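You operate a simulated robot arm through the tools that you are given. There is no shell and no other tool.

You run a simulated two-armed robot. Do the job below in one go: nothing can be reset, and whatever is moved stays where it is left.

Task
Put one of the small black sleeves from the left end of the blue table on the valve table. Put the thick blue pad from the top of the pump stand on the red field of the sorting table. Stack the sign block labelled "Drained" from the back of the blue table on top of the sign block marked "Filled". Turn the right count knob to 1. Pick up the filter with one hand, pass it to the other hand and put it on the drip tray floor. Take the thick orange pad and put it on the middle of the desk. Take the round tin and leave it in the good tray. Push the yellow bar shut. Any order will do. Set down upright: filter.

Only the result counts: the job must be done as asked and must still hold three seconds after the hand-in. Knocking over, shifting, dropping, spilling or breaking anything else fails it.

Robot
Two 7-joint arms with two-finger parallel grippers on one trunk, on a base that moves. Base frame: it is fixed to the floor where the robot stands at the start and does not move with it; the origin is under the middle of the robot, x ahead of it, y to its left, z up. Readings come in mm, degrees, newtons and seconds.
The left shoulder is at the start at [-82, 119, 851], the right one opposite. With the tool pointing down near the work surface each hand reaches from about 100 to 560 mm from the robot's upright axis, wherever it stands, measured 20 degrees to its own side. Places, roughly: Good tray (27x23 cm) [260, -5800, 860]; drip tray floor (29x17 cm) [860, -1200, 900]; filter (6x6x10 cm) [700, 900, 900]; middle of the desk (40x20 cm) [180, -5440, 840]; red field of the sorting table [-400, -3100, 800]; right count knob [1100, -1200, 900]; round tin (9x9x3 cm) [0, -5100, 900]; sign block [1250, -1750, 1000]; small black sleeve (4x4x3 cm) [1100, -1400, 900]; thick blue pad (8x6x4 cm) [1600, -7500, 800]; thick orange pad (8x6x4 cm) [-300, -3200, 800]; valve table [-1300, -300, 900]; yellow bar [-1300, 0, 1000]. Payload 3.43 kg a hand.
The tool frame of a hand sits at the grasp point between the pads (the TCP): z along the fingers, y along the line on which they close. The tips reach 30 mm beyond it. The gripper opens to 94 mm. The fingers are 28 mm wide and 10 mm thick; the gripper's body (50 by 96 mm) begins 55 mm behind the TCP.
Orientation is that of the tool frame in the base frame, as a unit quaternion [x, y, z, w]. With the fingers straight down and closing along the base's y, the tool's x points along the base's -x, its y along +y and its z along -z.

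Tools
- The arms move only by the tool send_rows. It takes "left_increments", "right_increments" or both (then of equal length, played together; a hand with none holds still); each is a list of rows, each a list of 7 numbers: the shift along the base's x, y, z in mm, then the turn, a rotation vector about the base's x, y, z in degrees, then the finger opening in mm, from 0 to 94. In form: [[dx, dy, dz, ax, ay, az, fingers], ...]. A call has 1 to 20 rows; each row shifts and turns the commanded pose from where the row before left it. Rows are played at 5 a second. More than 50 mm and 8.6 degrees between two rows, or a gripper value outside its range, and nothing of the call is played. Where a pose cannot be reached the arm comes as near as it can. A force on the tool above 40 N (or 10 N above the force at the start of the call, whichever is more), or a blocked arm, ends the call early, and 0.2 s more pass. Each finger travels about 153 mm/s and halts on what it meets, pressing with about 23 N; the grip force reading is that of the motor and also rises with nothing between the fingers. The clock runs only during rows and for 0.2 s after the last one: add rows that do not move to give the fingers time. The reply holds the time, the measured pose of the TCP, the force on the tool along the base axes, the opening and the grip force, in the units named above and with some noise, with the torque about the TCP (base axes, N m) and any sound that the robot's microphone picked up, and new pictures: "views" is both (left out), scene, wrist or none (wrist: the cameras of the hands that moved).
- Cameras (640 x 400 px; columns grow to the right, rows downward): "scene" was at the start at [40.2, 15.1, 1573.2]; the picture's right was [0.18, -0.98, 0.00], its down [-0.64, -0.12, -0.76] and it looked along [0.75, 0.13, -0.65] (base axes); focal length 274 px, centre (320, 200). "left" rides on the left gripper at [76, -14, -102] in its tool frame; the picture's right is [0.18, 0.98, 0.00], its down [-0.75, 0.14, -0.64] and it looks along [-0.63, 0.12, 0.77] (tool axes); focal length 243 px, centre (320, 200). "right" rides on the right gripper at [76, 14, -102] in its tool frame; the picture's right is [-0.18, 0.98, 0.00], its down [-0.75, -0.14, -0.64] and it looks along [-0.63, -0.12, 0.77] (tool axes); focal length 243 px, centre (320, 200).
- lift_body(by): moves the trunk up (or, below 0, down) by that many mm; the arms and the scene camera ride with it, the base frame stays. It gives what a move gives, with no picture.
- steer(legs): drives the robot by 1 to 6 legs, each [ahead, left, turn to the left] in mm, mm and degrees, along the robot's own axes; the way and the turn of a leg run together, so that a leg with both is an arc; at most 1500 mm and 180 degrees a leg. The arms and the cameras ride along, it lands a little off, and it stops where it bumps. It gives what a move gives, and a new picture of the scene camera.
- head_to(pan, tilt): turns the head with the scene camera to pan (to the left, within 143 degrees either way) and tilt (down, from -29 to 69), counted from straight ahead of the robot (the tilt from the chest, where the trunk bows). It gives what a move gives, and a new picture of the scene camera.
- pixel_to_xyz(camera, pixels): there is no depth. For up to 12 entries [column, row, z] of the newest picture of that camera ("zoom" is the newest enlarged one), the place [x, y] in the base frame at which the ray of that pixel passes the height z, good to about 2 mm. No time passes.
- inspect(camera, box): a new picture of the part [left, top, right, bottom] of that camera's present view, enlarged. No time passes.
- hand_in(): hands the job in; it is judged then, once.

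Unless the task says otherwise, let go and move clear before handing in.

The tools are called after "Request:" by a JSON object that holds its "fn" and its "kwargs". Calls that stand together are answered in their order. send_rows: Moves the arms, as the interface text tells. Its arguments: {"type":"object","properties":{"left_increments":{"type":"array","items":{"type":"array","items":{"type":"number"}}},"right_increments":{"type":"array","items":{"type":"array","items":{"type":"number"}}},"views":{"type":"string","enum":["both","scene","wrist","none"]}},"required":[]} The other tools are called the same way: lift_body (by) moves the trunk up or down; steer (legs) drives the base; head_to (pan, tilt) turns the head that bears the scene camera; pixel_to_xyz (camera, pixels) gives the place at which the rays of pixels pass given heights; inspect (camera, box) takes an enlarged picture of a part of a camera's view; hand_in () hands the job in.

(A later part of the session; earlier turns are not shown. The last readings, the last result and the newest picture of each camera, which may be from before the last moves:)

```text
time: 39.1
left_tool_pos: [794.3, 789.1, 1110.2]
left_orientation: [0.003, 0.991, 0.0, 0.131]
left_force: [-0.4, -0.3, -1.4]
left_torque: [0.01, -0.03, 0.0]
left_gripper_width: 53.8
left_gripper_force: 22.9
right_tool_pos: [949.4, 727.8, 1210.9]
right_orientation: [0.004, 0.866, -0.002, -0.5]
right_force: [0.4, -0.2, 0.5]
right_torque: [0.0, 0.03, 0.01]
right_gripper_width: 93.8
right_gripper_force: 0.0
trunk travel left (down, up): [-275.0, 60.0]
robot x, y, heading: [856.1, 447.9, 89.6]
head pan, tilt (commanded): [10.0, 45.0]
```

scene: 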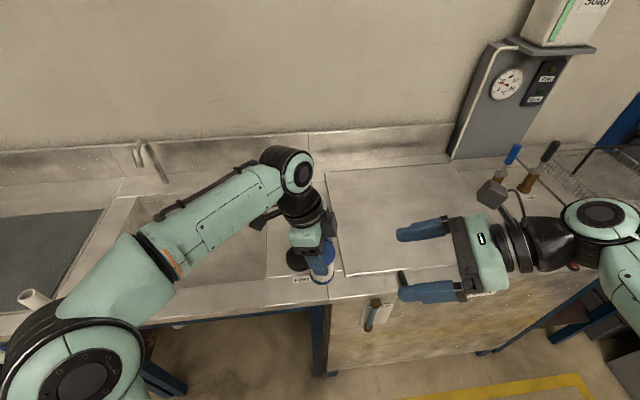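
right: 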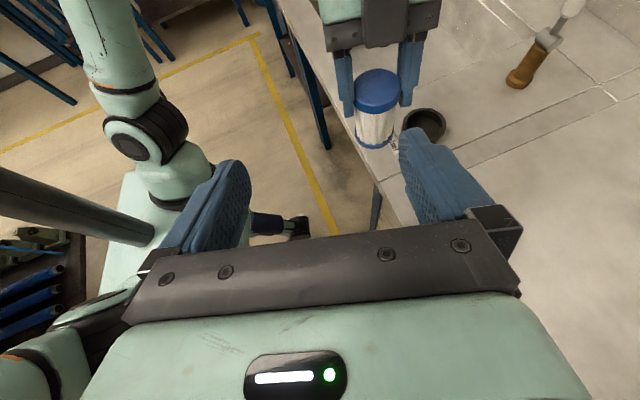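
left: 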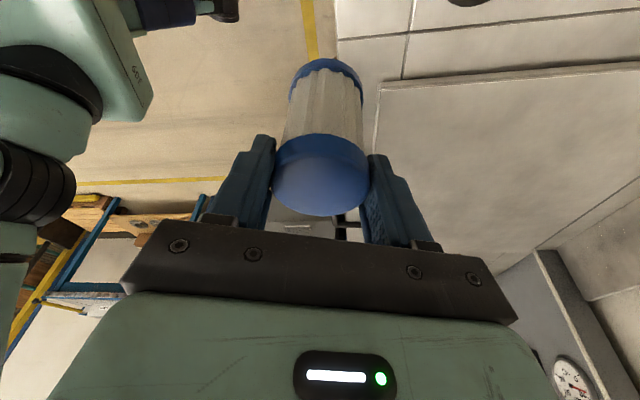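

The right wrist camera shows the filter with its cap at (377,88) and foot at about (374,145). I'll measure the foot height from this view.

Request:
{"fn": "inspect", "kwargs": {"camera": "right", "box": [330, 40, 430, 170]}}

Request:
{"fn": "inspect", "kwargs": {"camera": "scene", "box": [270, 200, 370, 300]}}

Request:
{"fn": "pixel_to_xyz", "kwargs": {"camera": "right", "pixels": [[374, 143, 1030], [374, 143, 1020], [374, 143, 1010], [374, 143, 1000], [377, 80, 1120], [377, 80, 1110], [377, 80, 1100]]}}

```text
3.08 times, centred on (380, 105) of right
```

zoom: 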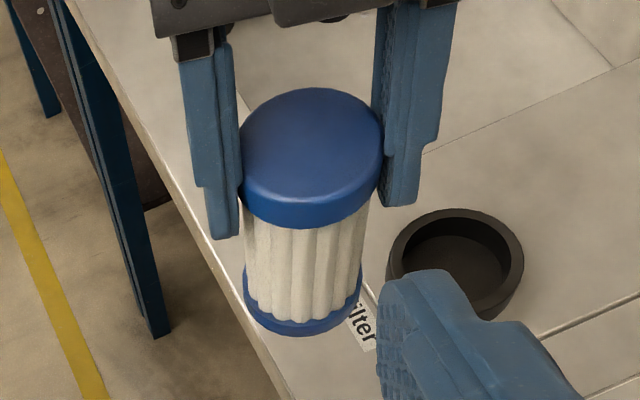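

```text
4.00 times, centred on (320, 250) of scene
```

zoom: 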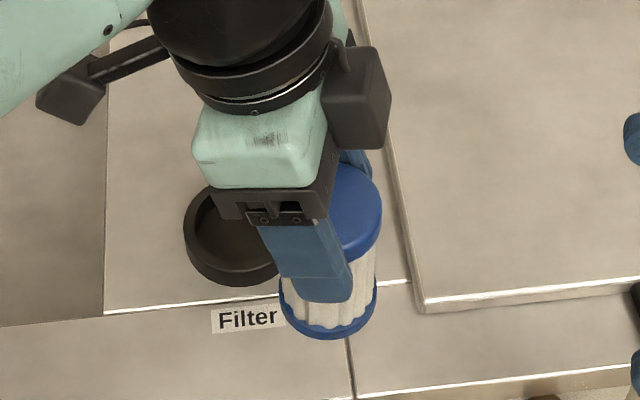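

```text
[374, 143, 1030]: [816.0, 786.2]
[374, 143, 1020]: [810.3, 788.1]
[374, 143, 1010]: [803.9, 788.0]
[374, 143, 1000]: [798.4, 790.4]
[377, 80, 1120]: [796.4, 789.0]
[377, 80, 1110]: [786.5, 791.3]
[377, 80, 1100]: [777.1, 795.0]
```

The filter foot is about 97 mm below the left TCP. I noticed a dark box on the far side of the left gripper (right camera near (390,20)); I'll look at it more closely before bringing the right hand in.

Request:
{"fn": "inspect", "kwargs": {"camera": "right", "box": [300, 0, 460, 100]}}

Request:
{"fn": "inspect", "kwargs": {"camera": "scene", "box": [380, 140, 620, 320]}}

```text
4.00 times, centred on (380, 50) of right
```

zoom: 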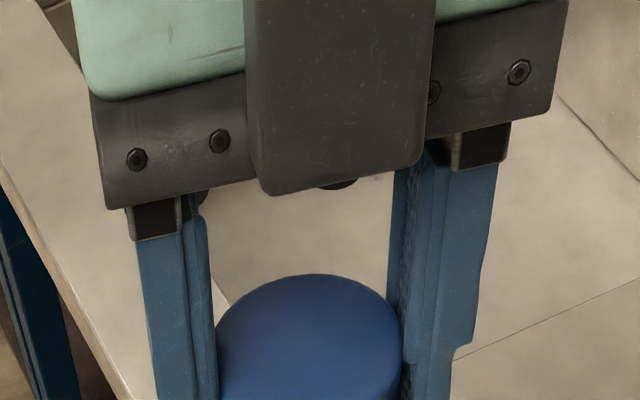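

```text
2.22 times, centred on (500, 230) of scene
```

zoom: 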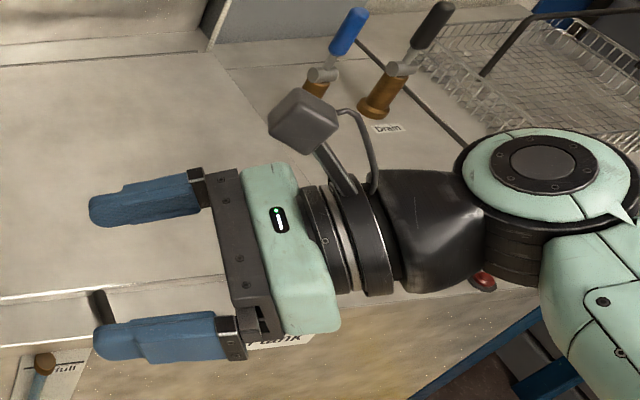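

The left gripper's far-side box would clash with the right camera at the current 15° lean. I'll return the filter to its ring and regrip with a steeper lean, so first back above the ring.

Request:
{"fn": "send_rows", "kwargs": {"left_increments": [[-20, 29, 0, 0, 0, 0, 30], [-20, 29, 0, 0, 0, 0, 30], [-20, 29, 0, 0, 0, 0, 30], [-20.8, 29.5, 0, 0, 0, 0, 30], [0, 0, -25, 0, 0, 0, 30], [0, 0, -25, 0, 0, 0, 30], [0, 0, -20, 0, 0, 0, 30], [0, 0, 0, 0, 0, 0, 30]], "views": "both"}}

```text
time: 40.9
left_tool_pos: [711.5, 905.5, 1041.1]
left_orientation: [0.004, 0.991, 0.0, 0.131]
left_force: [1.3, -0.6, -0.8]
left_torque: [0.0, 0.01, -0.01]
left_gripper_width: 53.5
left_gripper_force: 23.1
right_tool_pos: [949.8, 726.8, 1211.1]
right_orientation: [0.003, 0.866, -0.002, -0.5]
right_force: [0.4, 0.1, 0.1]
right_torque: [-0.03, 0.0, -0.02]
right_gripper_width: 94.2
right_gripper_force: 0.0
trunk travel left (down, up): [-275.0, 60.0]
robot x, y, heading: [859.4, 445.4, 89.5]
head pan, tilt (commanded): [10.0, 45.0]
```

scene: 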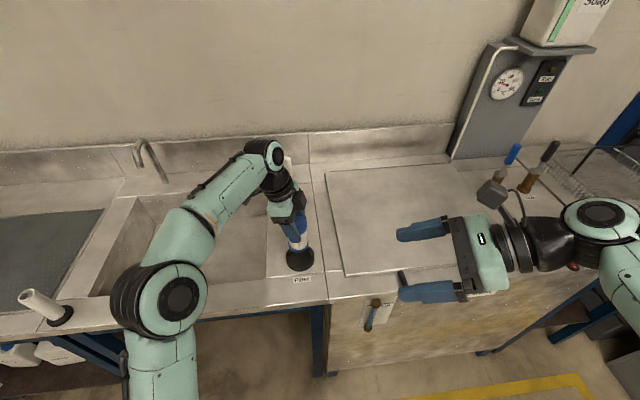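
left: 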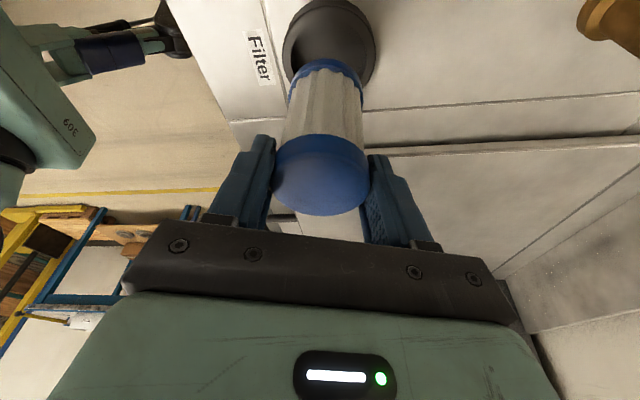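

Request:
{"fn": "send_rows", "kwargs": {"left_increments": [[0.8, -0.5, -20, 0, 0, 0, 30], [0, 0, -16, 0, 0, 0, 30], [0, 0, 0, 0, 0, 0, 30]], "views": "none"}}

Request:
{"fn": "inspect", "kwargs": {"camera": "scene", "box": [250, 210, 350, 290]}}

Request:
{"fn": "inspect", "kwargs": {"camera": "left", "box": [230, 0, 430, 220]}}

Request:
{"fn": "inspect", "kwargs": {"camera": "right", "box": [380, 80, 500, 160]}}

```text
time: 41.7
left_tool_pos: [712.1, 903.7, 1005.5]
left_orientation: [0.004, 0.991, 0.0, 0.131]
left_force: [-0.1, 0.1, -1.5]
left_torque: [0.01, -0.03, 0.02]
left_gripper_width: 53.8
left_gripper_force: 22.8
right_tool_pos: [949.1, 726.7, 1211.5]
right_orientation: [0.004, 0.866, -0.002, -0.5]
right_force: [0.5, 0.2, 1.3]
right_torque: [0.01, 0.0, -0.03]
right_gripper_width: 93.9
right_gripper_force: 0.1
trunk travel left (down, up): [-275.0, 60.0]
robot x, y, heading: [861.4, 442.7, 89.5]
head pan, tilt (commanded): [10.0, 45.0]
```

```text
5.00 times, centred on (300, 250) of scene
```

zoom: 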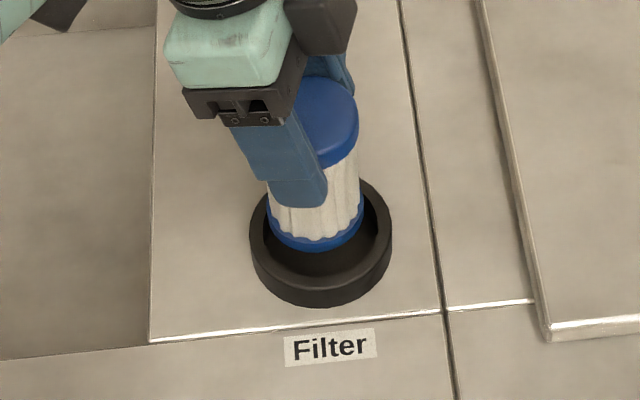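

```text
1.82 times, centred on (330, 110) of left
```

zoom: 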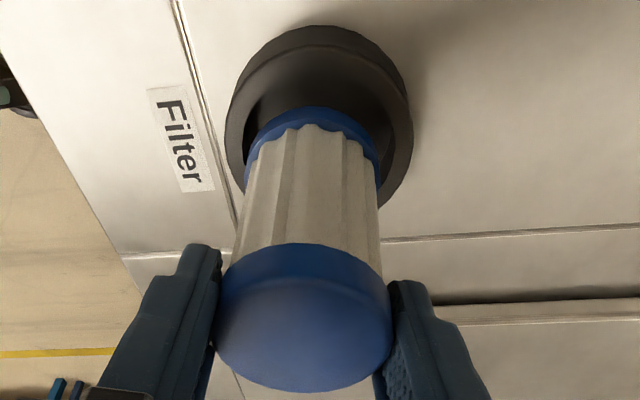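

```text
5.00 times, centred on (440, 120) of right
```

zoom: 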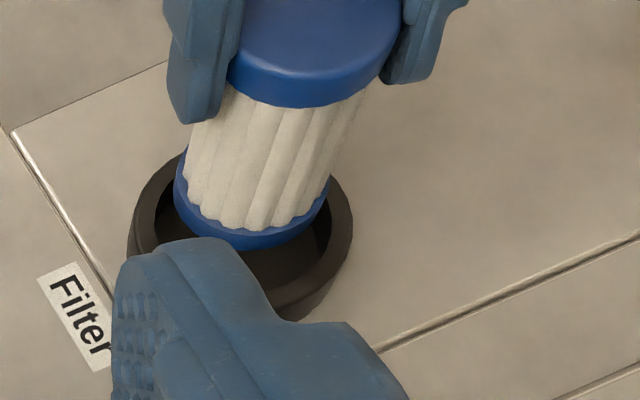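

The filter is lined up over its cup. I'll lower it until it is just seated, watching the force.

Request:
{"fn": "send_rows", "kwargs": {"left_increments": [[0, 0, -15, 0, 0, 0, 30], [0, 0, -12, 0, 0, 0, 30], [0, 0, -4, 0, 0, 0, 30], [0, 0, 0, 0, 0, 0, 30]], "views": "wrist"}}

```text
time: 42.7
left_tool_pos: [712.3, 904.5, 971.8]
left_orientation: [0.004, 0.991, 0.001, 0.131]
left_force: [0.1, 0.1, -2.2]
left_torque: [-0.01, 0.01, -0.01]
left_gripper_width: 53.9
left_gripper_force: 23.0
right_tool_pos: [949.0, 727.2, 1211.9]
right_orientation: [0.004, 0.866, -0.002, -0.499]
right_force: [0.2, 0.7, -1.0]
right_torque: [-0.03, 0.04, 0.01]
right_gripper_width: 93.8
right_gripper_force: 0.0
trunk travel left (down, up): [-275.0, 60.0]
robot x, y, heading: [856.5, 445.9, 89.5]
head pan, tilt (commanded): [10.0, 45.0]
```

left: 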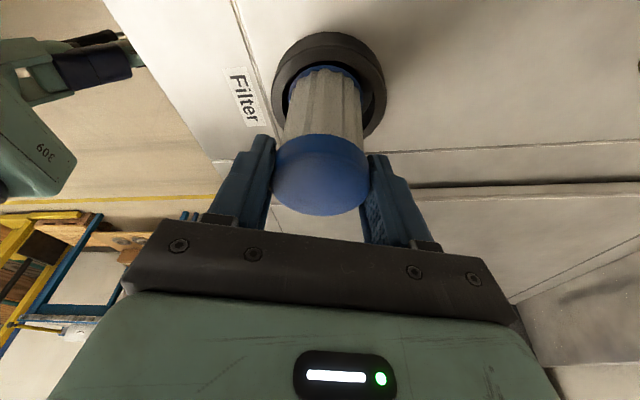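

Request:
{"fn": "send_rows", "kwargs": {"left_increments": [[0, 0, -1.5, 0, 0, 0, 30], [0, 0, -1, 0, 0, 0, 30], [0, 0, 0, 0, 0, 0, 30]], "views": "none"}}

```text
time: 43.5
left_tool_pos: [712.7, 904.1, 970.2]
left_orientation: [0.004, 0.991, 0.001, 0.13]
left_force: [0.1, 0.4, -1.9]
left_torque: [-0.01, -0.01, 0.01]
left_gripper_width: 53.4
left_gripper_force: 23.2
right_tool_pos: [948.9, 727.6, 1212.4]
right_orientation: [0.005, 0.866, -0.002, -0.5]
right_force: [0.4, -0.1, -0.3]
right_torque: [0.02, 0.0, 0.02]
right_gripper_width: 94.0
right_gripper_force: 0.1
trunk travel left (down, up): [-275.0, 60.0]
robot x, y, heading: [856.9, 445.3, 89.5]
head pan, tilt (commanded): [10.0, 45.0]
```

Request:
{"fn": "send_rows", "kwargs": {"left_increments": [[0, 0, -1, 0, 0, 0, 30], [0, 0, -1, 0, 0, 0, 30], [0, 0, 0, 0, 0, 0, 30]], "views": "none"}}

```text
time: 44.3
left_tool_pos: [712.9, 904.5, 971.5]
left_orientation: [0.003, 0.992, 0.001, 0.13]
left_force: [-0.9, 0.7, 9.4]
left_torque: [-0.17, 0.08, 0.03]
left_gripper_width: 53.6
left_gripper_force: 22.8
right_tool_pos: [948.8, 727.5, 1210.5]
right_orientation: [0.003, 0.866, -0.003, -0.5]
right_force: [-0.6, 0.3, -0.3]
right_torque: [0.04, -0.01, -0.01]
right_gripper_width: 94.3
right_gripper_force: 0.1
trunk travel left (down, up): [-275.0, 60.0]
robot x, y, heading: [859.3, 445.6, 89.5]
head pan, tilt (commanded): [10.0, 45.0]
```

Seated (9.4 N). Now I'll release, lean the left hand a further 22.5° about the grasp point, and look again.

Request:
{"fn": "send_rows", "kwargs": {"left_increments": [[0, 0, 1.5, 0, 0, 0, 30], [0, 0, 0, 0, 0, 0, 70], [0, 0, 0, 0, 0, 0, 94], [0, 0, 0, 0, 0, 0, 94], [0, 0, 0, 0, -7.5, 0, 94], [0, 0, 0, 0, -7.5, 0, 94], [0, 0, 0, 0, -7.5, 0, 94], [0, 0, 0, 0, 0, 0, 94]], "views": "both"}}

```text
time: 46.1
left_tool_pos: [713.9, 904.1, 970.3]
left_orientation: [0.004, 0.947, 0.001, 0.322]
left_force: [0.3, -0.4, -0.5]
left_torque: [-0.02, 0.02, 0.01]
left_gripper_width: 94.0
left_gripper_force: 0.1
right_tool_pos: [949.9, 727.5, 1211.4]
right_orientation: [0.004, 0.866, -0.003, -0.501]
right_force: [0.3, -0.2, 0.4]
right_torque: [0.02, 0.0, 0.0]
right_gripper_width: 93.8
right_gripper_force: 0.0
trunk travel left (down, up): [-275.0, 60.0]
robot x, y, heading: [857.7, 443.8, 89.4]
head pan, tilt (commanded): [10.0, 45.0]
```

scene: 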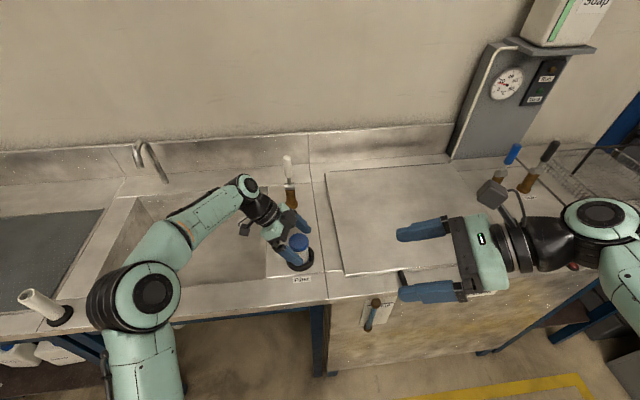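
left: 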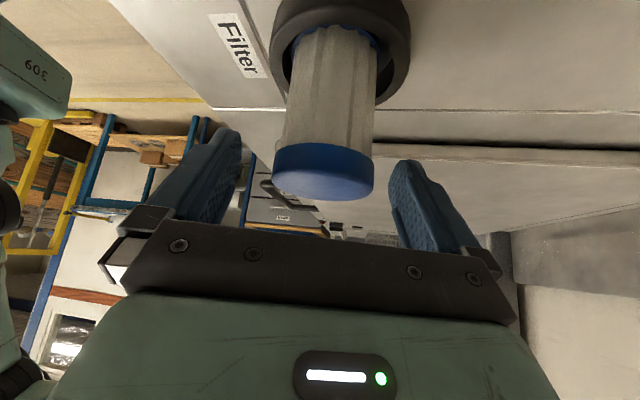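

The steeper lean works, with the cap still between the pads. I'll close again and lift.

Request:
{"fn": "send_rows", "kwargs": {"left_increments": [[0, 0, 0, 0, 0, 0, 60], [0, 0, 0, 0, 0, 0, 40], [0, 0, 0, 0, 0, 0, 30], [0, 0, 0, 0, 0, 0, 30], [0, 0, 10, 0, 0, 0, 30], [0, 0, 30, 0, 0, 0, 30], [0, 0, 30, 0, 0, 0, 30], [0, 0, 30, 0, 0, 0, 30], [0, 0, 30, 0, 0, 0, 30], [0, 0, 0, 0, 0, 0, 30]], "views": "both"}}

```text
time: 48.3
left_tool_pos: [711.5, 904.5, 1100.1]
left_orientation: [0.004, 0.947, 0.001, 0.322]
left_force: [-0.3, 0.3, -2.0]
left_torque: [0.02, 0.01, 0.0]
left_gripper_width: 53.8
left_gripper_force: 22.5
right_tool_pos: [947.8, 728.0, 1211.8]
right_orientation: [0.004, 0.866, -0.003, -0.5]
right_force: [0.1, 0.3, -0.5]
right_torque: [0.02, -0.03, -0.03]
right_gripper_width: 94.0
right_gripper_force: 0.0
trunk travel left (down, up): [-275.0, 60.0]
robot x, y, heading: [860.0, 443.2, 89.5]
head pan, tilt (commanded): [10.0, 45.0]
```

scene: 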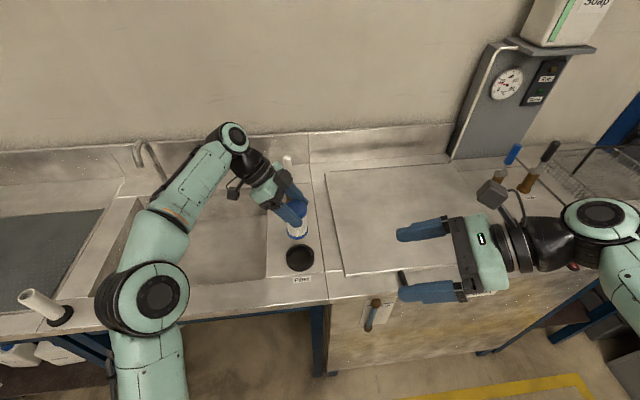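
left: 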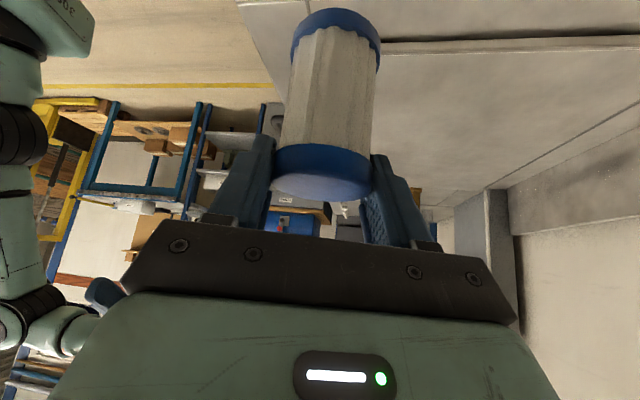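

Regripped at 53.8 mm with the filter lifted. Moving it to the handover point in front of the robot.

Request:
{"fn": "send_rows", "kwargs": {"left_increments": [[29, -27, 5, 0, 0, 0, 30], [29, -27, 5, 0, 0, 0, 30], [29, -27, 5, 0, 0, 0, 30], [29, -27, 5, 0, 0, 0, 30], [0, 0, 0, 0, 0, 0, 30], [0, 0, 0, 0, 0, 0, 30]], "right_increments": [[0, 15, -20, 0, 0, 0, 94], [0, 15, -20, 0, 0, 0, 94], [0, 15, -20, 0, 0, 0, 94], [0, 15, -20, 0, 0, 0, 94], [0, 0, -20, 0, 0, 0, 94], [0, 0, 0, 0, 0, 0, 94]], "views": "both"}}

```text
time: 49.7
left_tool_pos: [828.7, 796.3, 1120.9]
left_orientation: [0.004, 0.947, 0.002, 0.321]
left_force: [0.0, -0.7, -0.8]
left_torque: [0.0, -0.02, -0.04]
left_gripper_width: 53.9
left_gripper_force: 22.7
right_tool_pos: [950.6, 787.2, 1111.1]
right_orientation: [0.004, 0.866, -0.002, -0.5]
right_force: [-0.4, -0.9, -0.4]
right_torque: [-0.02, 0.02, 0.01]
right_gripper_width: 94.0
right_gripper_force: 0.1
trunk travel left (down, up): [-275.0, 60.0]
robot x, y, heading: [857.6, 444.8, 89.6]
head pan, tilt (commanded): [10.0, 45.0]
```

scene: 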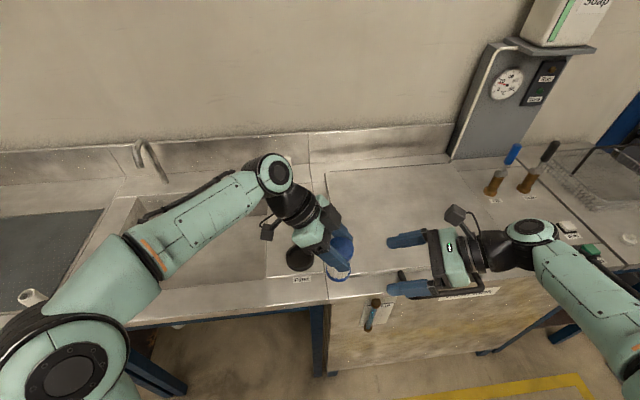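
right: 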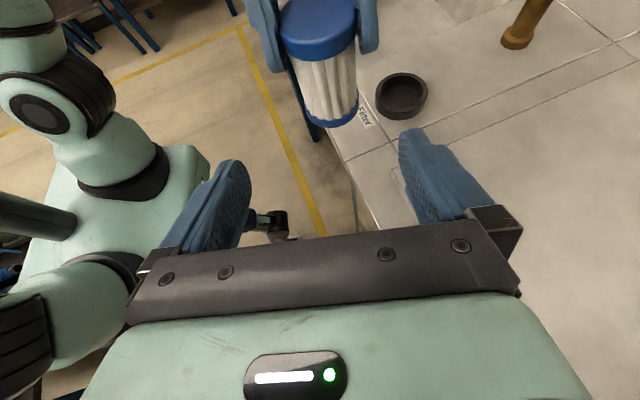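
left: 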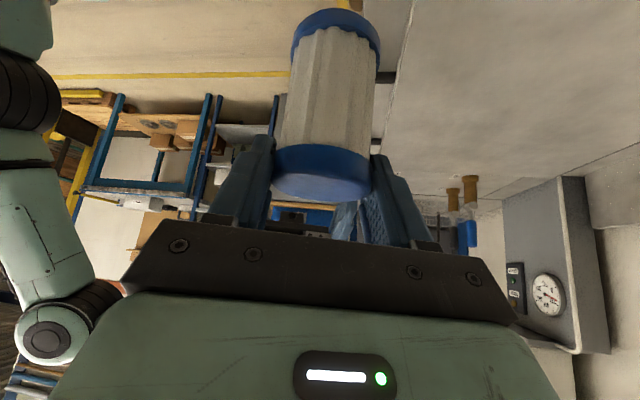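

The filter foot is at about z=1033 with its axis at (828,797). I'll drop the right hand to z≈1063 aligned in y, then slide in horizontally to straddle the filter body.

Request:
{"fn": "send_rows", "kwargs": {"right_increments": [[0, 9.5, -24, 0, 0, 0, 94], [0, 0, -24, 0, 0, 0, 94], [-30, 0, 0, 0, 0, 0, 94], [-30, 0, 0, 0, 0, 0, 94], [0, 0, 0, 0, 0, 0, 94]], "views": "both"}}

```text
time: 50.9
left_tool_pos: [829.4, 796.5, 1120.8]
left_orientation: [0.004, 0.947, 0.001, 0.321]
left_force: [-0.3, -0.5, -1.7]
left_torque: [0.01, -0.04, 0.01]
left_gripper_width: 53.7
left_gripper_force: 23.2
right_tool_pos: [888.8, 796.3, 1062.2]
right_orientation: [0.003, 0.866, -0.003, -0.5]
right_force: [-1.4, 0.2, -0.5]
right_torque: [-0.01, 0.0, 0.0]
right_gripper_width: 93.9
right_gripper_force: 0.0
trunk travel left (down, up): [-275.0, 60.0]
robot x, y, heading: [856.3, 443.8, 89.6]
head pan, tilt (commanded): [10.0, 45.0]
```

scene: 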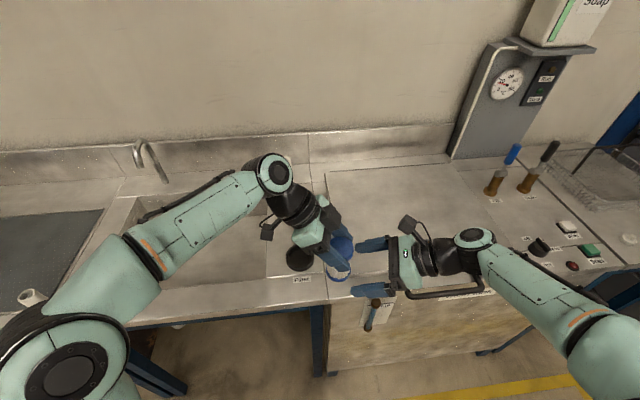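
right: 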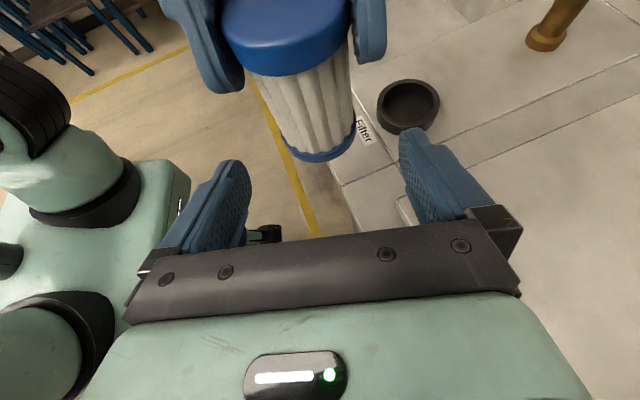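

Aligned: the filter foot at (322,150) is midway between the right fingers. Sliding in the last 55 mm.

Request:
{"fn": "send_rows", "kwargs": {"right_increments": [[-20, 0, 0, 0, 0, 0, 94], [-20, 0, 0, 0, 0, 0, 94], [-15, 0, 0, 0, 0, 0, 94], [0, 0, 0, 0, 0, 0, 94]], "views": "both"}}

```text
time: 51.9
left_tool_pos: [829.5, 797.2, 1120.5]
left_orientation: [0.004, 0.947, 0.001, 0.322]
left_force: [1.2, -0.7, -0.5]
left_torque: [-0.02, -0.01, 0.01]
left_gripper_width: 53.7
left_gripper_force: 23.2
right_tool_pos: [835.2, 796.7, 1063.9]
right_orientation: [0.004, 0.866, -0.003, -0.5]
right_force: [-0.4, 0.4, 0.2]
right_torque: [-0.02, -0.04, 0.02]
right_gripper_width: 93.7
right_gripper_force: 0.0
trunk travel left (down, up): [-275.0, 60.0]
robot x, y, heading: [858.9, 447.3, 89.6]
head pan, tilt (commanded): [10.0, 45.0]
```

scene: 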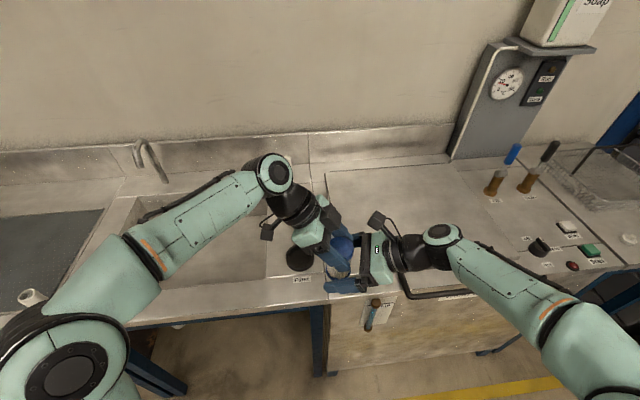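
right: 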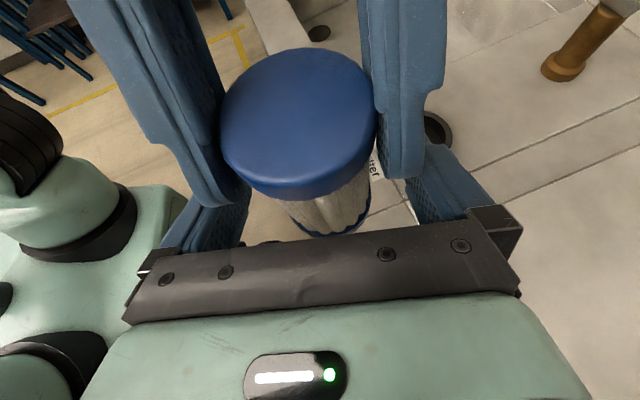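

The right fingers straddle the body below the left fingers. Closing the right gripper gently.

Request:
{"fn": "send_rows", "kwargs": {"right_increments": [[0, 0, 0, 0, 0, 0, 75], [0, 0, 0, 0, 0, 0, 60], [0, 0, 0, 0, 0, 0, 50], [0, 0, 0, 0, 0, 0, 40], [0, 0, 0, 0, 0, 0, 30], [0, 0, 0, 0, 0, 0, 30]], "views": "both"}}

```text
time: 53.3
left_tool_pos: [829.5, 796.5, 1119.3]
left_orientation: [0.004, 0.947, 0.001, 0.322]
left_force: [0.9, -7.9, -0.6]
left_torque: [-0.3, -0.01, 0.03]
left_gripper_width: 53.7
left_gripper_force: 22.9
right_tool_pos: [836.2, 796.4, 1065.0]
right_orientation: [0.005, 0.866, -0.001, -0.5]
right_force: [-0.9, 8.5, 0.7]
right_torque: [-0.13, -0.06, -0.07]
right_gripper_width: 57.4
right_gripper_force: 23.2
trunk travel left (down, up): [-275.0, 60.0]
robot x, y, heading: [855.6, 441.6, 89.9]
head pan, tilt (commanded): [10.0, 45.0]
```

scene: 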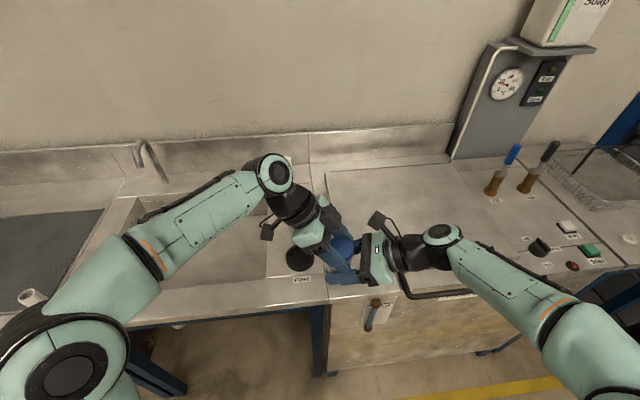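
right: 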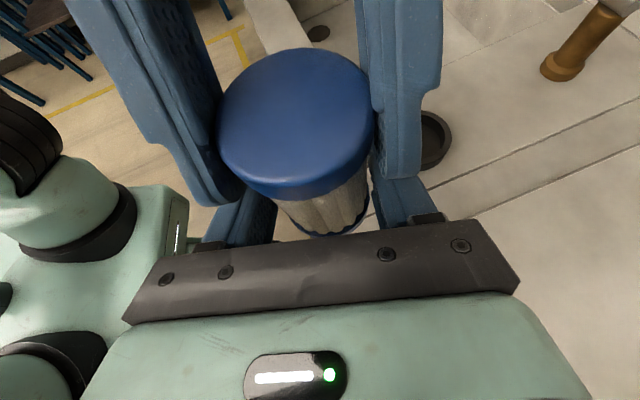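

Right grip is at 57.4 mm with 23 N, so both hands hold the filter. Now I'll open the left hand and retreat it along its own axis (up and to the left).

Request:
{"fn": "send_rows", "kwargs": {"left_increments": [[0, 0, 0, 0, 0, 0, 58], [0, 0, 0, 0, 0, 0, 64], [0, 0, 0, 0, 0, 0, 76], [0, 0, 0, 0, 0, 0, 76]], "right_increments": [[0, 0, 0, 0, 0, 0, 30], [0, 0, 0, 0, 0, 0, 30], [0, 0, 0, 0, 0, 0, 30], [0, 0, 0, 0, 0, 0, 30]], "views": "both"}}

```text
time: 54.3
left_tool_pos: [828.6, 797.6, 1119.9]
left_orientation: [0.004, 0.947, 0.001, 0.321]
left_force: [0.1, 0.9, -0.3]
left_torque: [0.0, -0.01, -0.01]
left_gripper_width: 76.0
left_gripper_force: 0.1
right_tool_pos: [834.9, 796.4, 1064.9]
right_orientation: [0.004, 0.866, -0.002, -0.5]
right_force: [-0.2, -0.3, 0.5]
right_torque: [-0.01, 0.0, -0.01]
right_gripper_width: 57.4
right_gripper_force: 22.9
trunk travel left (down, up): [-275.0, 60.0]
robot x, y, heading: [855.4, 443.4, 89.6]
head pan, tilt (commanded): [10.0, 45.0]
```

scene: 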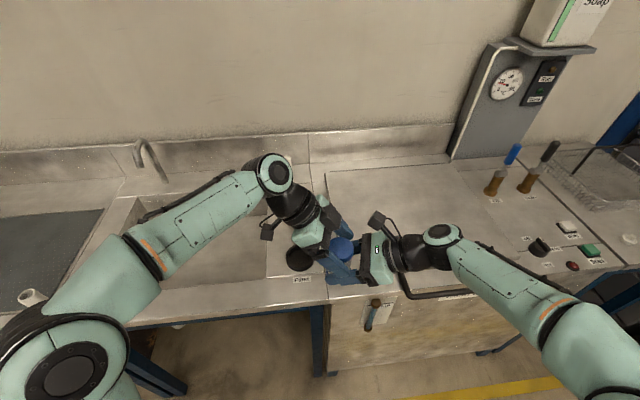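
right: 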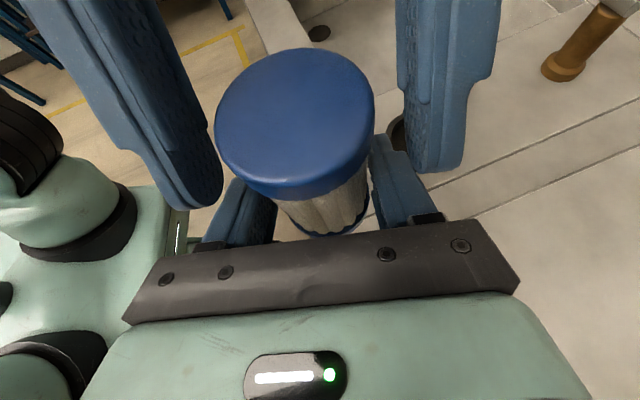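
left: 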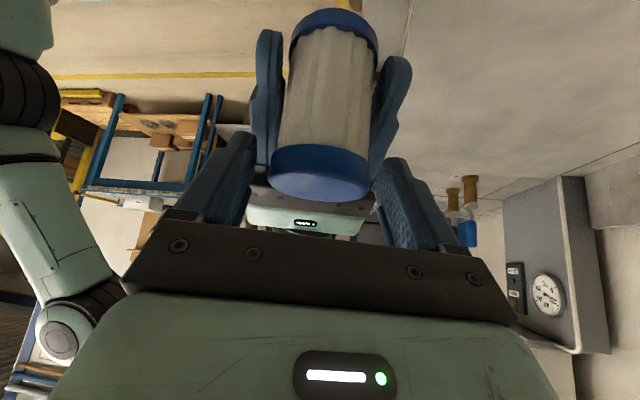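

The right hand holds the filter alone (57.4 mm, 22.9 N) and it stays upright. Retreating the left hand.

Request:
{"fn": "send_rows", "kwargs": {"left_increments": [[-12, 0, 16, 0, 0, 0, 80], [-24, 0, 32, 0, 0, 0, 80], [-24, 0, 32, 0, 0, 0, 80], [-24, 0, 32, 0, 0, 0, 80], [-20, 0, 20, 0, 7.5, 0, 80], [-20, 0, 0, 0, 7.5, 0, 80], [-20, -20, 0, 0, 7.5, 0, 80], [0, -20, 0, 0, 7.5, 0, 80], [0, -20, 0, 0, 7.5, 0, 80], [0, 0, 0, 0, 0, 0, 80]], "views": "both"}}

```text
time: 56.5
left_tool_pos: [682.6, 736.2, 1251.4]
left_orientation: [0.004, 1.0, 0.0, -0.001]
left_force: [-0.6, 0.2, -0.2]
left_torque: [-0.02, -0.03, -0.04]
left_gripper_width: 79.9
left_gripper_force: 0.1
right_tool_pos: [834.0, 795.6, 1063.9]
right_orientation: [0.004, 0.866, -0.003, -0.5]
right_force: [-0.3, 0.8, 1.1]
right_torque: [0.03, -0.04, 0.03]
right_gripper_width: 57.7
right_gripper_force: 22.8
trunk travel left (down, up): [-275.0, 60.0]
robot x, y, heading: [857.6, 444.2, 89.7]
head pan, tilt (commanded): [10.0, 45.0]
```

scene: 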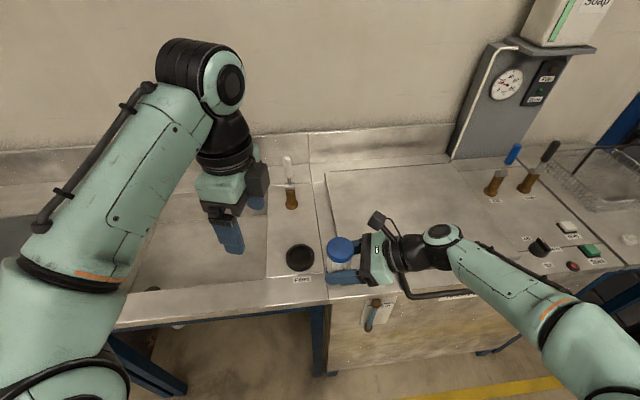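
left: 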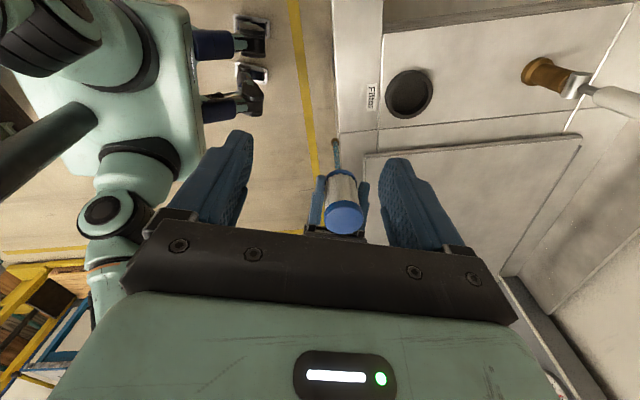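

Handover complete. I'll raise the filter, turn the left hand back to neutral, then drive back from the bench toward the count table.

Request:
{"fn": "send_rows", "kwargs": {"left_increments": [[0, 0, 0, 0, 0, 8.2, 80], [0, 0, 0, 0, 0, 8.2, 80], [0, 0, 0, 0, 0, 8.2, 80], [0, 0, 0, 0, 0, 8.2, 80], [0, 0, 0, 0, 0, 8.2, 80], [0, 0, 0, 0, 0, 8.2, 80], [0, 0, 0, 0, 0, 8.2, 80], [0, 0, 0, 0, 0, 8.2, 80], [0, 0, 0, 0, 0, 8.2, 80], [0, 0, 0, 0, 0, 8.2, 80], [0, 0, 0, 0, 0, 8.0, 80]], "right_increments": [[0, -10, 20, 0, 0, 0, 30], [0, -10, 20, 0, 0, 0, 30], [0, -10, 20, 0, 0, 0, 30], [0, -10, 20, 0, 0, 0, 30], [0, -10, 20, 0, 0, 0, 30], [0, 0, 0, 0, 0, 0, 30], [0, 0, 0, 0, 0, 0, 30], [0, 0, 0, 0, 0, 0, 30], [0, 0, 0, 0, 0, 0, 30], [0, 0, 0, 0, 0, 0, 30], [0, 0, 0, 0, 0, 0, 30]], "views": "none"}}

Request:
{"fn": "steer", "kwargs": {"legs": [[-400, 0, 0], [0, 0, -90], [-520, 0, 0]]}}

```text
time: 58.9
left_tool_pos: [684.6, 736.8, 1253.5]
left_orientation: [-0.705, 0.709, 0.0, -0.001]
left_force: [-0.2, 0.0, 0.6]
left_torque: [0.02, -0.02, 0.03]
left_gripper_width: 79.8
left_gripper_force: 0.0
right_tool_pos: [832.5, 748.2, 1163.2]
right_orientation: [0.004, 0.866, -0.002, -0.5]
right_force: [0.1, -0.3, -1.6]
right_torque: [-0.02, -0.01, 0.03]
right_gripper_width: 57.2
right_gripper_force: 23.1
trunk travel left (down, up): [-275.0, 60.0]
robot x, y, heading: [855.5, 440.6, 89.7]
head pan, tilt (commanded): [10.0, 45.0]
```

```text
time: 67.9
left_tool_pos: [617.6, 226.5, 1253.5]
left_orientation: [0.003, 1.0, 0.001, 0.0]
left_force: [-0.6, 0.6, -0.4]
left_torque: [-0.01, 0.0, 0.0]
left_gripper_width: 80.1
left_gripper_force: 0.0
right_tool_pos: [626.9, 79.3, 1164.4]
right_orientation: [0.614, 0.611, 0.351, -0.356]
right_force: [-0.2, 0.5, -2.0]
right_torque: [0.0, 0.0, 0.02]
right_gripper_width: 57.2
right_gripper_force: 23.1
trunk travel left (down, up): [-275.0, 60.0]
robot x, y, heading: [324.6, 49.6, -0.3]
head pan, tilt (commanded): [10.0, 45.0]
```

scene: 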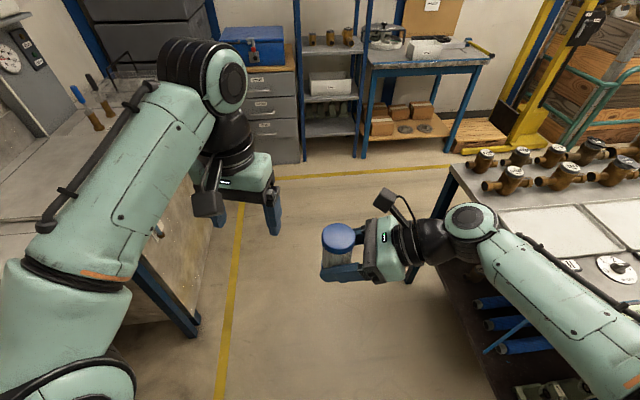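

I'm at (325,50) facing ahead with the filter held. I'll look right to check clearance to the count table before sliding sideways.

Request:
{"fn": "head_to", "kwargs": {"pan": -55, "tilt": 40}}

```text
time: 69.3
left_tool_pos: [617.7, 226.1, 1252.2]
left_orientation: [0.003, 1.0, 0.001, 0.0]
left_force: [0.1, 0.6, 0.5]
left_torque: [-0.03, 0.0, 0.02]
left_gripper_width: 79.9
left_gripper_force: 0.0
right_tool_pos: [628.2, 79.0, 1164.3]
right_orientation: [0.615, 0.61, 0.352, -0.355]
right_force: [-0.5, -0.3, -1.8]
right_torque: [0.01, -0.03, 0.01]
right_gripper_width: 57.3
right_gripper_force: 23.4
trunk travel left (down, up): [-275.0, 60.0]
robot x, y, heading: [325.3, 53.5, -0.3]
head pan, tilt (commanded): [-55.0, 40.0]
```

scene: 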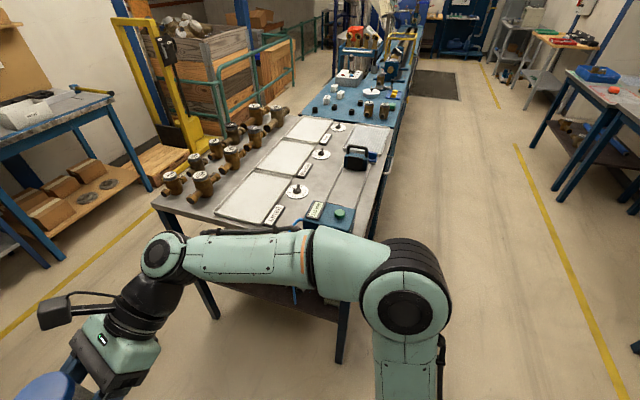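

Request:
{"fn": "pixel_to_xyz", "kwargs": {"camera": "scene", "pixels": [[388, 175, 880], [395, 150, 880], [375, 213, 880], [152, 202, 880], [284, 110, 880], [367, 140, 880], [340, 214, 960], [355, 148, 980], [322, 154, 890], [340, 127, 890], [298, 190, 890]]}}

Request:
{"fn": "inspect", "kwargs": {"camera": "scene", "box": [240, 70, 440, 240]}}

```text
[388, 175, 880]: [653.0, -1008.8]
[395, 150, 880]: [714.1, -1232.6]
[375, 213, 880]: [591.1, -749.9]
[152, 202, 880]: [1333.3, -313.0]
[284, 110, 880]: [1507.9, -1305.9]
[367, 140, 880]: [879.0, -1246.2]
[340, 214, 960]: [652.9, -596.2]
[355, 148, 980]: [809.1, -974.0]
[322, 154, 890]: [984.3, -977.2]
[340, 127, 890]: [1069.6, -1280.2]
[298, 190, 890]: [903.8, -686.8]
```

```text
2.35 times, centred on (340, 155) of scene
```

zoom: 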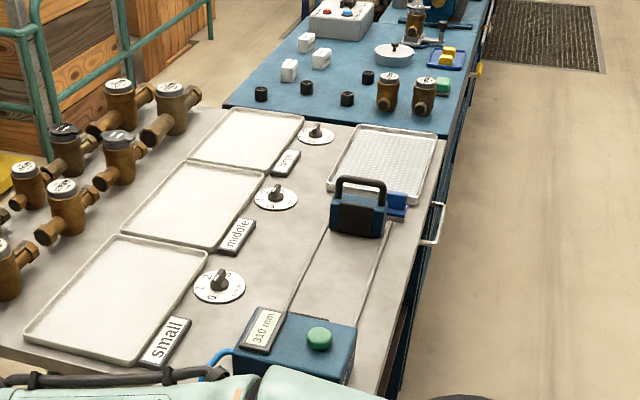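

Request:
{"fn": "pixel_to_xyz", "kwargs": {"camera": "zoom", "pixels": [[447, 150, 890], [395, 360, 890], [357, 126, 900], [436, 140, 900], [408, 215, 900], [328, 187, 900], [315, 130, 910], [275, 196, 910], [218, 284, 910], [360, 180, 1000], [436, 240, 850]]}}

```text
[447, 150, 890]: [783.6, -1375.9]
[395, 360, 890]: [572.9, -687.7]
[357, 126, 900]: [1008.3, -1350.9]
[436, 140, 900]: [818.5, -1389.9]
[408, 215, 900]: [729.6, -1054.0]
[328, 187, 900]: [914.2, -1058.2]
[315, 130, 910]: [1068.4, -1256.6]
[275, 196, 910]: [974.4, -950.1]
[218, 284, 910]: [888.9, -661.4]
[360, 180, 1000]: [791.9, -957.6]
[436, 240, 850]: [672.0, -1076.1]
```

The count table is rotated about 17° in my frame (front edge direction (0.29,−0.957), tray centre ≈(868,−1213), right knob ≈(1068,−1257)). I'll check my own base's footprint by looking down.

Request:
{"fn": "head_to", "kwargs": {"pan": -15, "tilt": 69}}

```text
time: 70.3
left_tool_pos: [617.0, 227.2, 1252.6]
left_orientation: [0.003, 1.0, 0.0, -0.001]
left_force: [-0.1, -0.7, -0.1]
left_torque: [-0.01, -0.04, -0.01]
left_gripper_width: 79.7
left_gripper_force: 0.0
right_tool_pos: [627.5, 77.3, 1164.3]
right_orientation: [0.614, 0.61, 0.351, -0.356]
right_force: [-0.4, -0.1, -0.6]
right_torque: [0.02, -0.01, 0.01]
right_gripper_width: 57.5
right_gripper_force: 22.9
trunk travel left (down, up): [-275.0, 60.0]
robot x, y, heading: [323.1, 52.6, -0.3]
head pan, tilt (commanded): [-15.0, 68.8]
```

scene: 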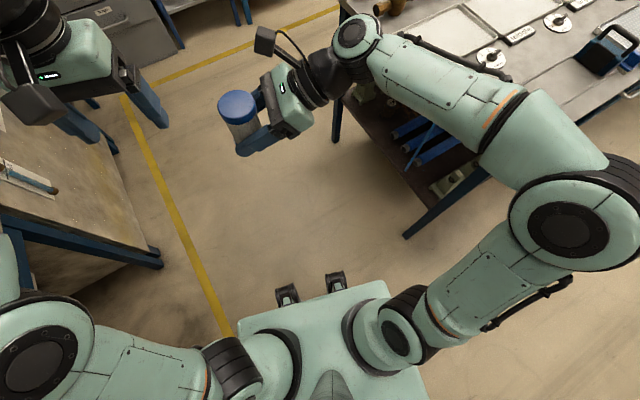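

Request:
{"fn": "pixel_to_xyz", "kwargs": {"camera": "scene", "pixels": [[336, 280, 0], [336, 280, 300], [336, 280, 600], [287, 293, 0], [385, 282, 600], [385, 282, 800], [238, 318, 600], [405, 235, 0], [335, 140, 0]]}}

```text
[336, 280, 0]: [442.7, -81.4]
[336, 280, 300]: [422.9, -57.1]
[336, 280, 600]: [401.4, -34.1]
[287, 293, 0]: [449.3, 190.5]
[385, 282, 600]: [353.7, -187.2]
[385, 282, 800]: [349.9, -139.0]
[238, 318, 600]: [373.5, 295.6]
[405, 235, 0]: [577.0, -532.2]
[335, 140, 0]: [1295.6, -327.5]
```

My torso front is only about 120 mm ahead of my axis. I'll turn to 17° to face the count table squarely, back off, and slide right to the tray.

Request:
{"fn": "steer", "kwargs": {"legs": [[0, 0, 17.3], [-300, 0, 0], [0, -1220, 0]]}}

Request:
{"fn": "head_to", "kwargs": {"pan": -10, "tilt": 45}}

```text
time: 83.9
left_tool_pos: [626.1, -952.5, 1253.0]
left_orientation: [-0.152, 0.988, 0.0, 0.001]
left_force: [0.0, -0.5, 0.0]
left_torque: [-0.01, -0.02, 0.0]
left_gripper_width: 80.0
left_gripper_force: 0.0
right_tool_pos: [680.1, -1090.1, 1164.2]
right_orientation: [0.513, 0.698, 0.292, -0.406]
right_force: [0.3, -0.2, -1.3]
right_torque: [-0.03, 0.02, -0.01]
right_gripper_width: 57.4
right_gripper_force: 23.4
trunk travel left (down, up): [-275.0, 60.0]
robot x, y, heading: [400.5, -1207.1, 17.6]
head pan, tilt (commanded): [-15.0, 68.8]
```

scene: 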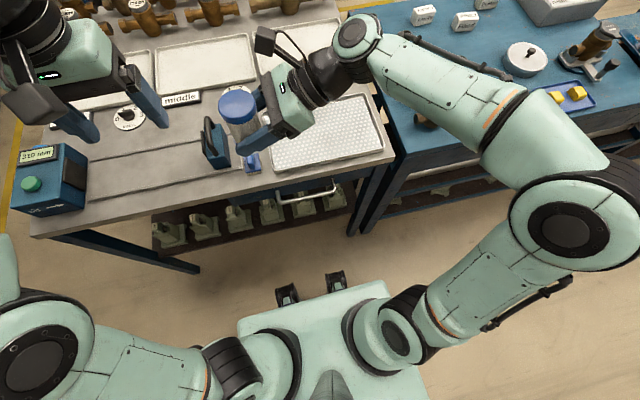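

```text
time: 84.8
left_tool_pos: [626.5, -951.8, 1253.2]
left_orientation: [-0.152, 0.988, 0.001, 0.0]
left_force: [0.0, -0.2, -0.3]
left_torque: [-0.02, 0.0, 0.01]
left_gripper_width: 80.0
left_gripper_force: 0.1
right_tool_pos: [680.8, -1089.6, 1164.1]
right_orientation: [0.512, 0.698, 0.292, -0.406]
right_force: [0.2, -0.2, -2.3]
right_torque: [0.01, 0.02, -0.01]
right_gripper_width: 57.5
right_gripper_force: 23.6
trunk travel left (down, up): [-275.0, 60.0]
robot x, y, heading: [400.5, -1206.6, 17.3]
head pan, tilt (commanded): [-10.0, 45.0]
```

scene: 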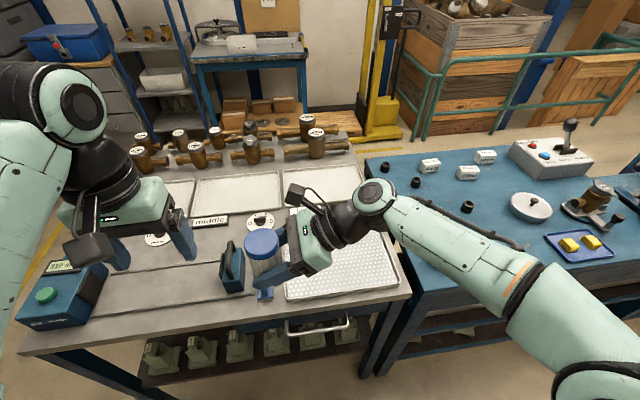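

I'm squarely in front of the tray. I'll check what stands just right of the tray on the blue table, since the right wrist will hang over there.

Request:
{"fn": "inspect", "kwargs": {"camera": "scene", "box": [220, 140, 540, 340]}}

Request:
{"fn": "inspect", "kwargs": {"camera": "right", "box": [0, 0, 640, 400]}}

```text
2.00 times, centred on (380, 240) of scene
```

zoom: 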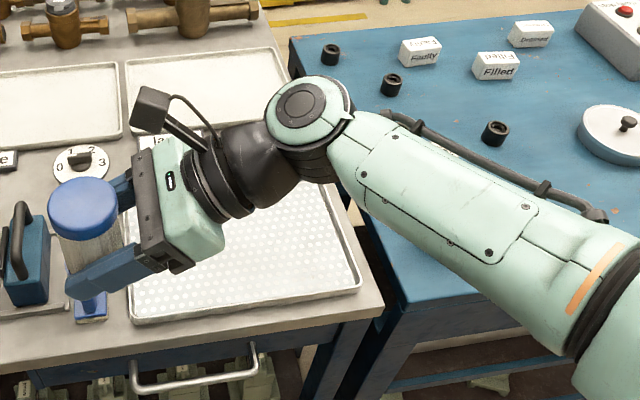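

```text
1.00 times, centred on (320, 200) of right (not enlarged: the box is as wide or as high as the picture)
```

zoom: 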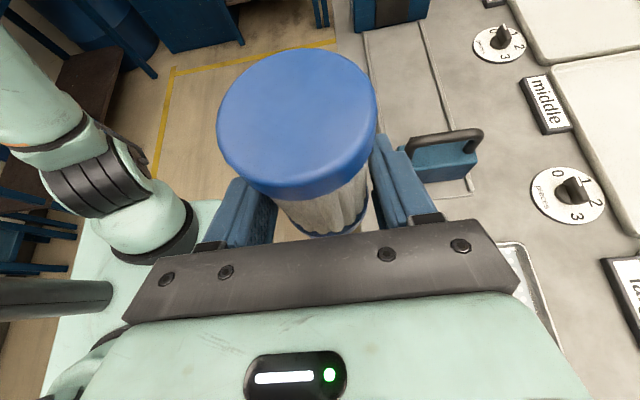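

The meters on the blue table are roughly 140 mm right of the tray, so I'll set the filter in the left half of the tray. First I'll drive 100 mm closer.

Request:
{"fn": "steer", "kwargs": {"legs": [[100, 0, 0]]}}

```text
time: 86.0
left_tool_pos: [719.3, -922.0, 1253.1]
left_orientation: [-0.153, 0.988, -0.001, 0.0]
left_force: [0.4, 0.6, 0.4]
left_torque: [0.03, 0.01, 0.02]
left_gripper_width: 80.0
left_gripper_force: 0.1
right_tool_pos: [774.3, -1059.5, 1164.3]
right_orientation: [0.512, 0.699, 0.292, -0.406]
right_force: [0.5, 0.2, -1.0]
right_torque: [0.0, -0.01, -0.02]
right_gripper_width: 57.4
right_gripper_force: 23.1
trunk travel left (down, up): [-275.0, 60.0]
robot x, y, heading: [492.7, -1179.1, 17.5]
head pan, tilt (commanded): [-10.0, 45.0]
```

scene: 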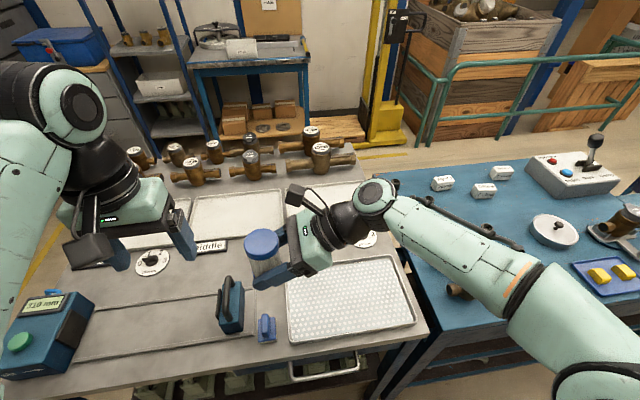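

Request:
{"fn": "pixel_to_xyz", "kwargs": {"camera": "scene", "pixels": [[290, 342, 900], [414, 326, 900], [387, 260, 900], [288, 285, 900], [268, 318, 950], [268, 340, 890], [455, 290, 900], [365, 238, 900]]}}

Request:
{"fn": "inspect", "kwargs": {"camera": "right", "box": [320, 0, 640, 300]}}

Request:
{"fn": "inspect", "kwargs": {"camera": "scene", "box": [210, 200, 450, 380]}}

```text
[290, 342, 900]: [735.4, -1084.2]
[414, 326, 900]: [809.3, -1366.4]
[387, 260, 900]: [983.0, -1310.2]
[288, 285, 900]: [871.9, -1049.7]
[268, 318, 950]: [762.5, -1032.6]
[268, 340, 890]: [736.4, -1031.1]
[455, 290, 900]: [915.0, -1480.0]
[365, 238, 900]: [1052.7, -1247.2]
```

```text
1.33 times, centred on (480, 150) of right
```

zoom: 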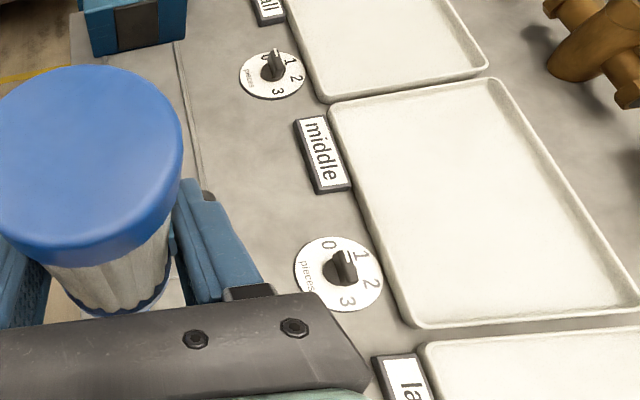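

```text
2.22 times, centred on (330, 290) of scene
```

zoom: 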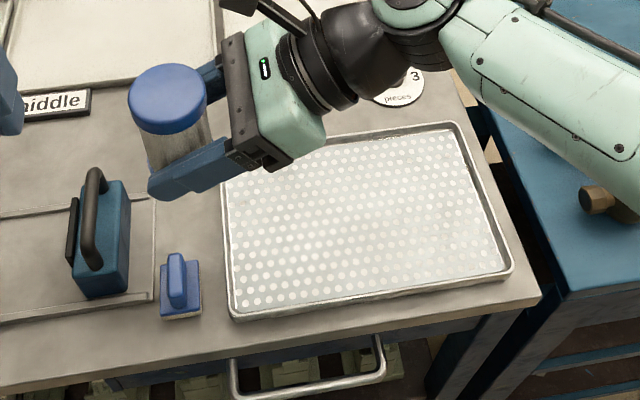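

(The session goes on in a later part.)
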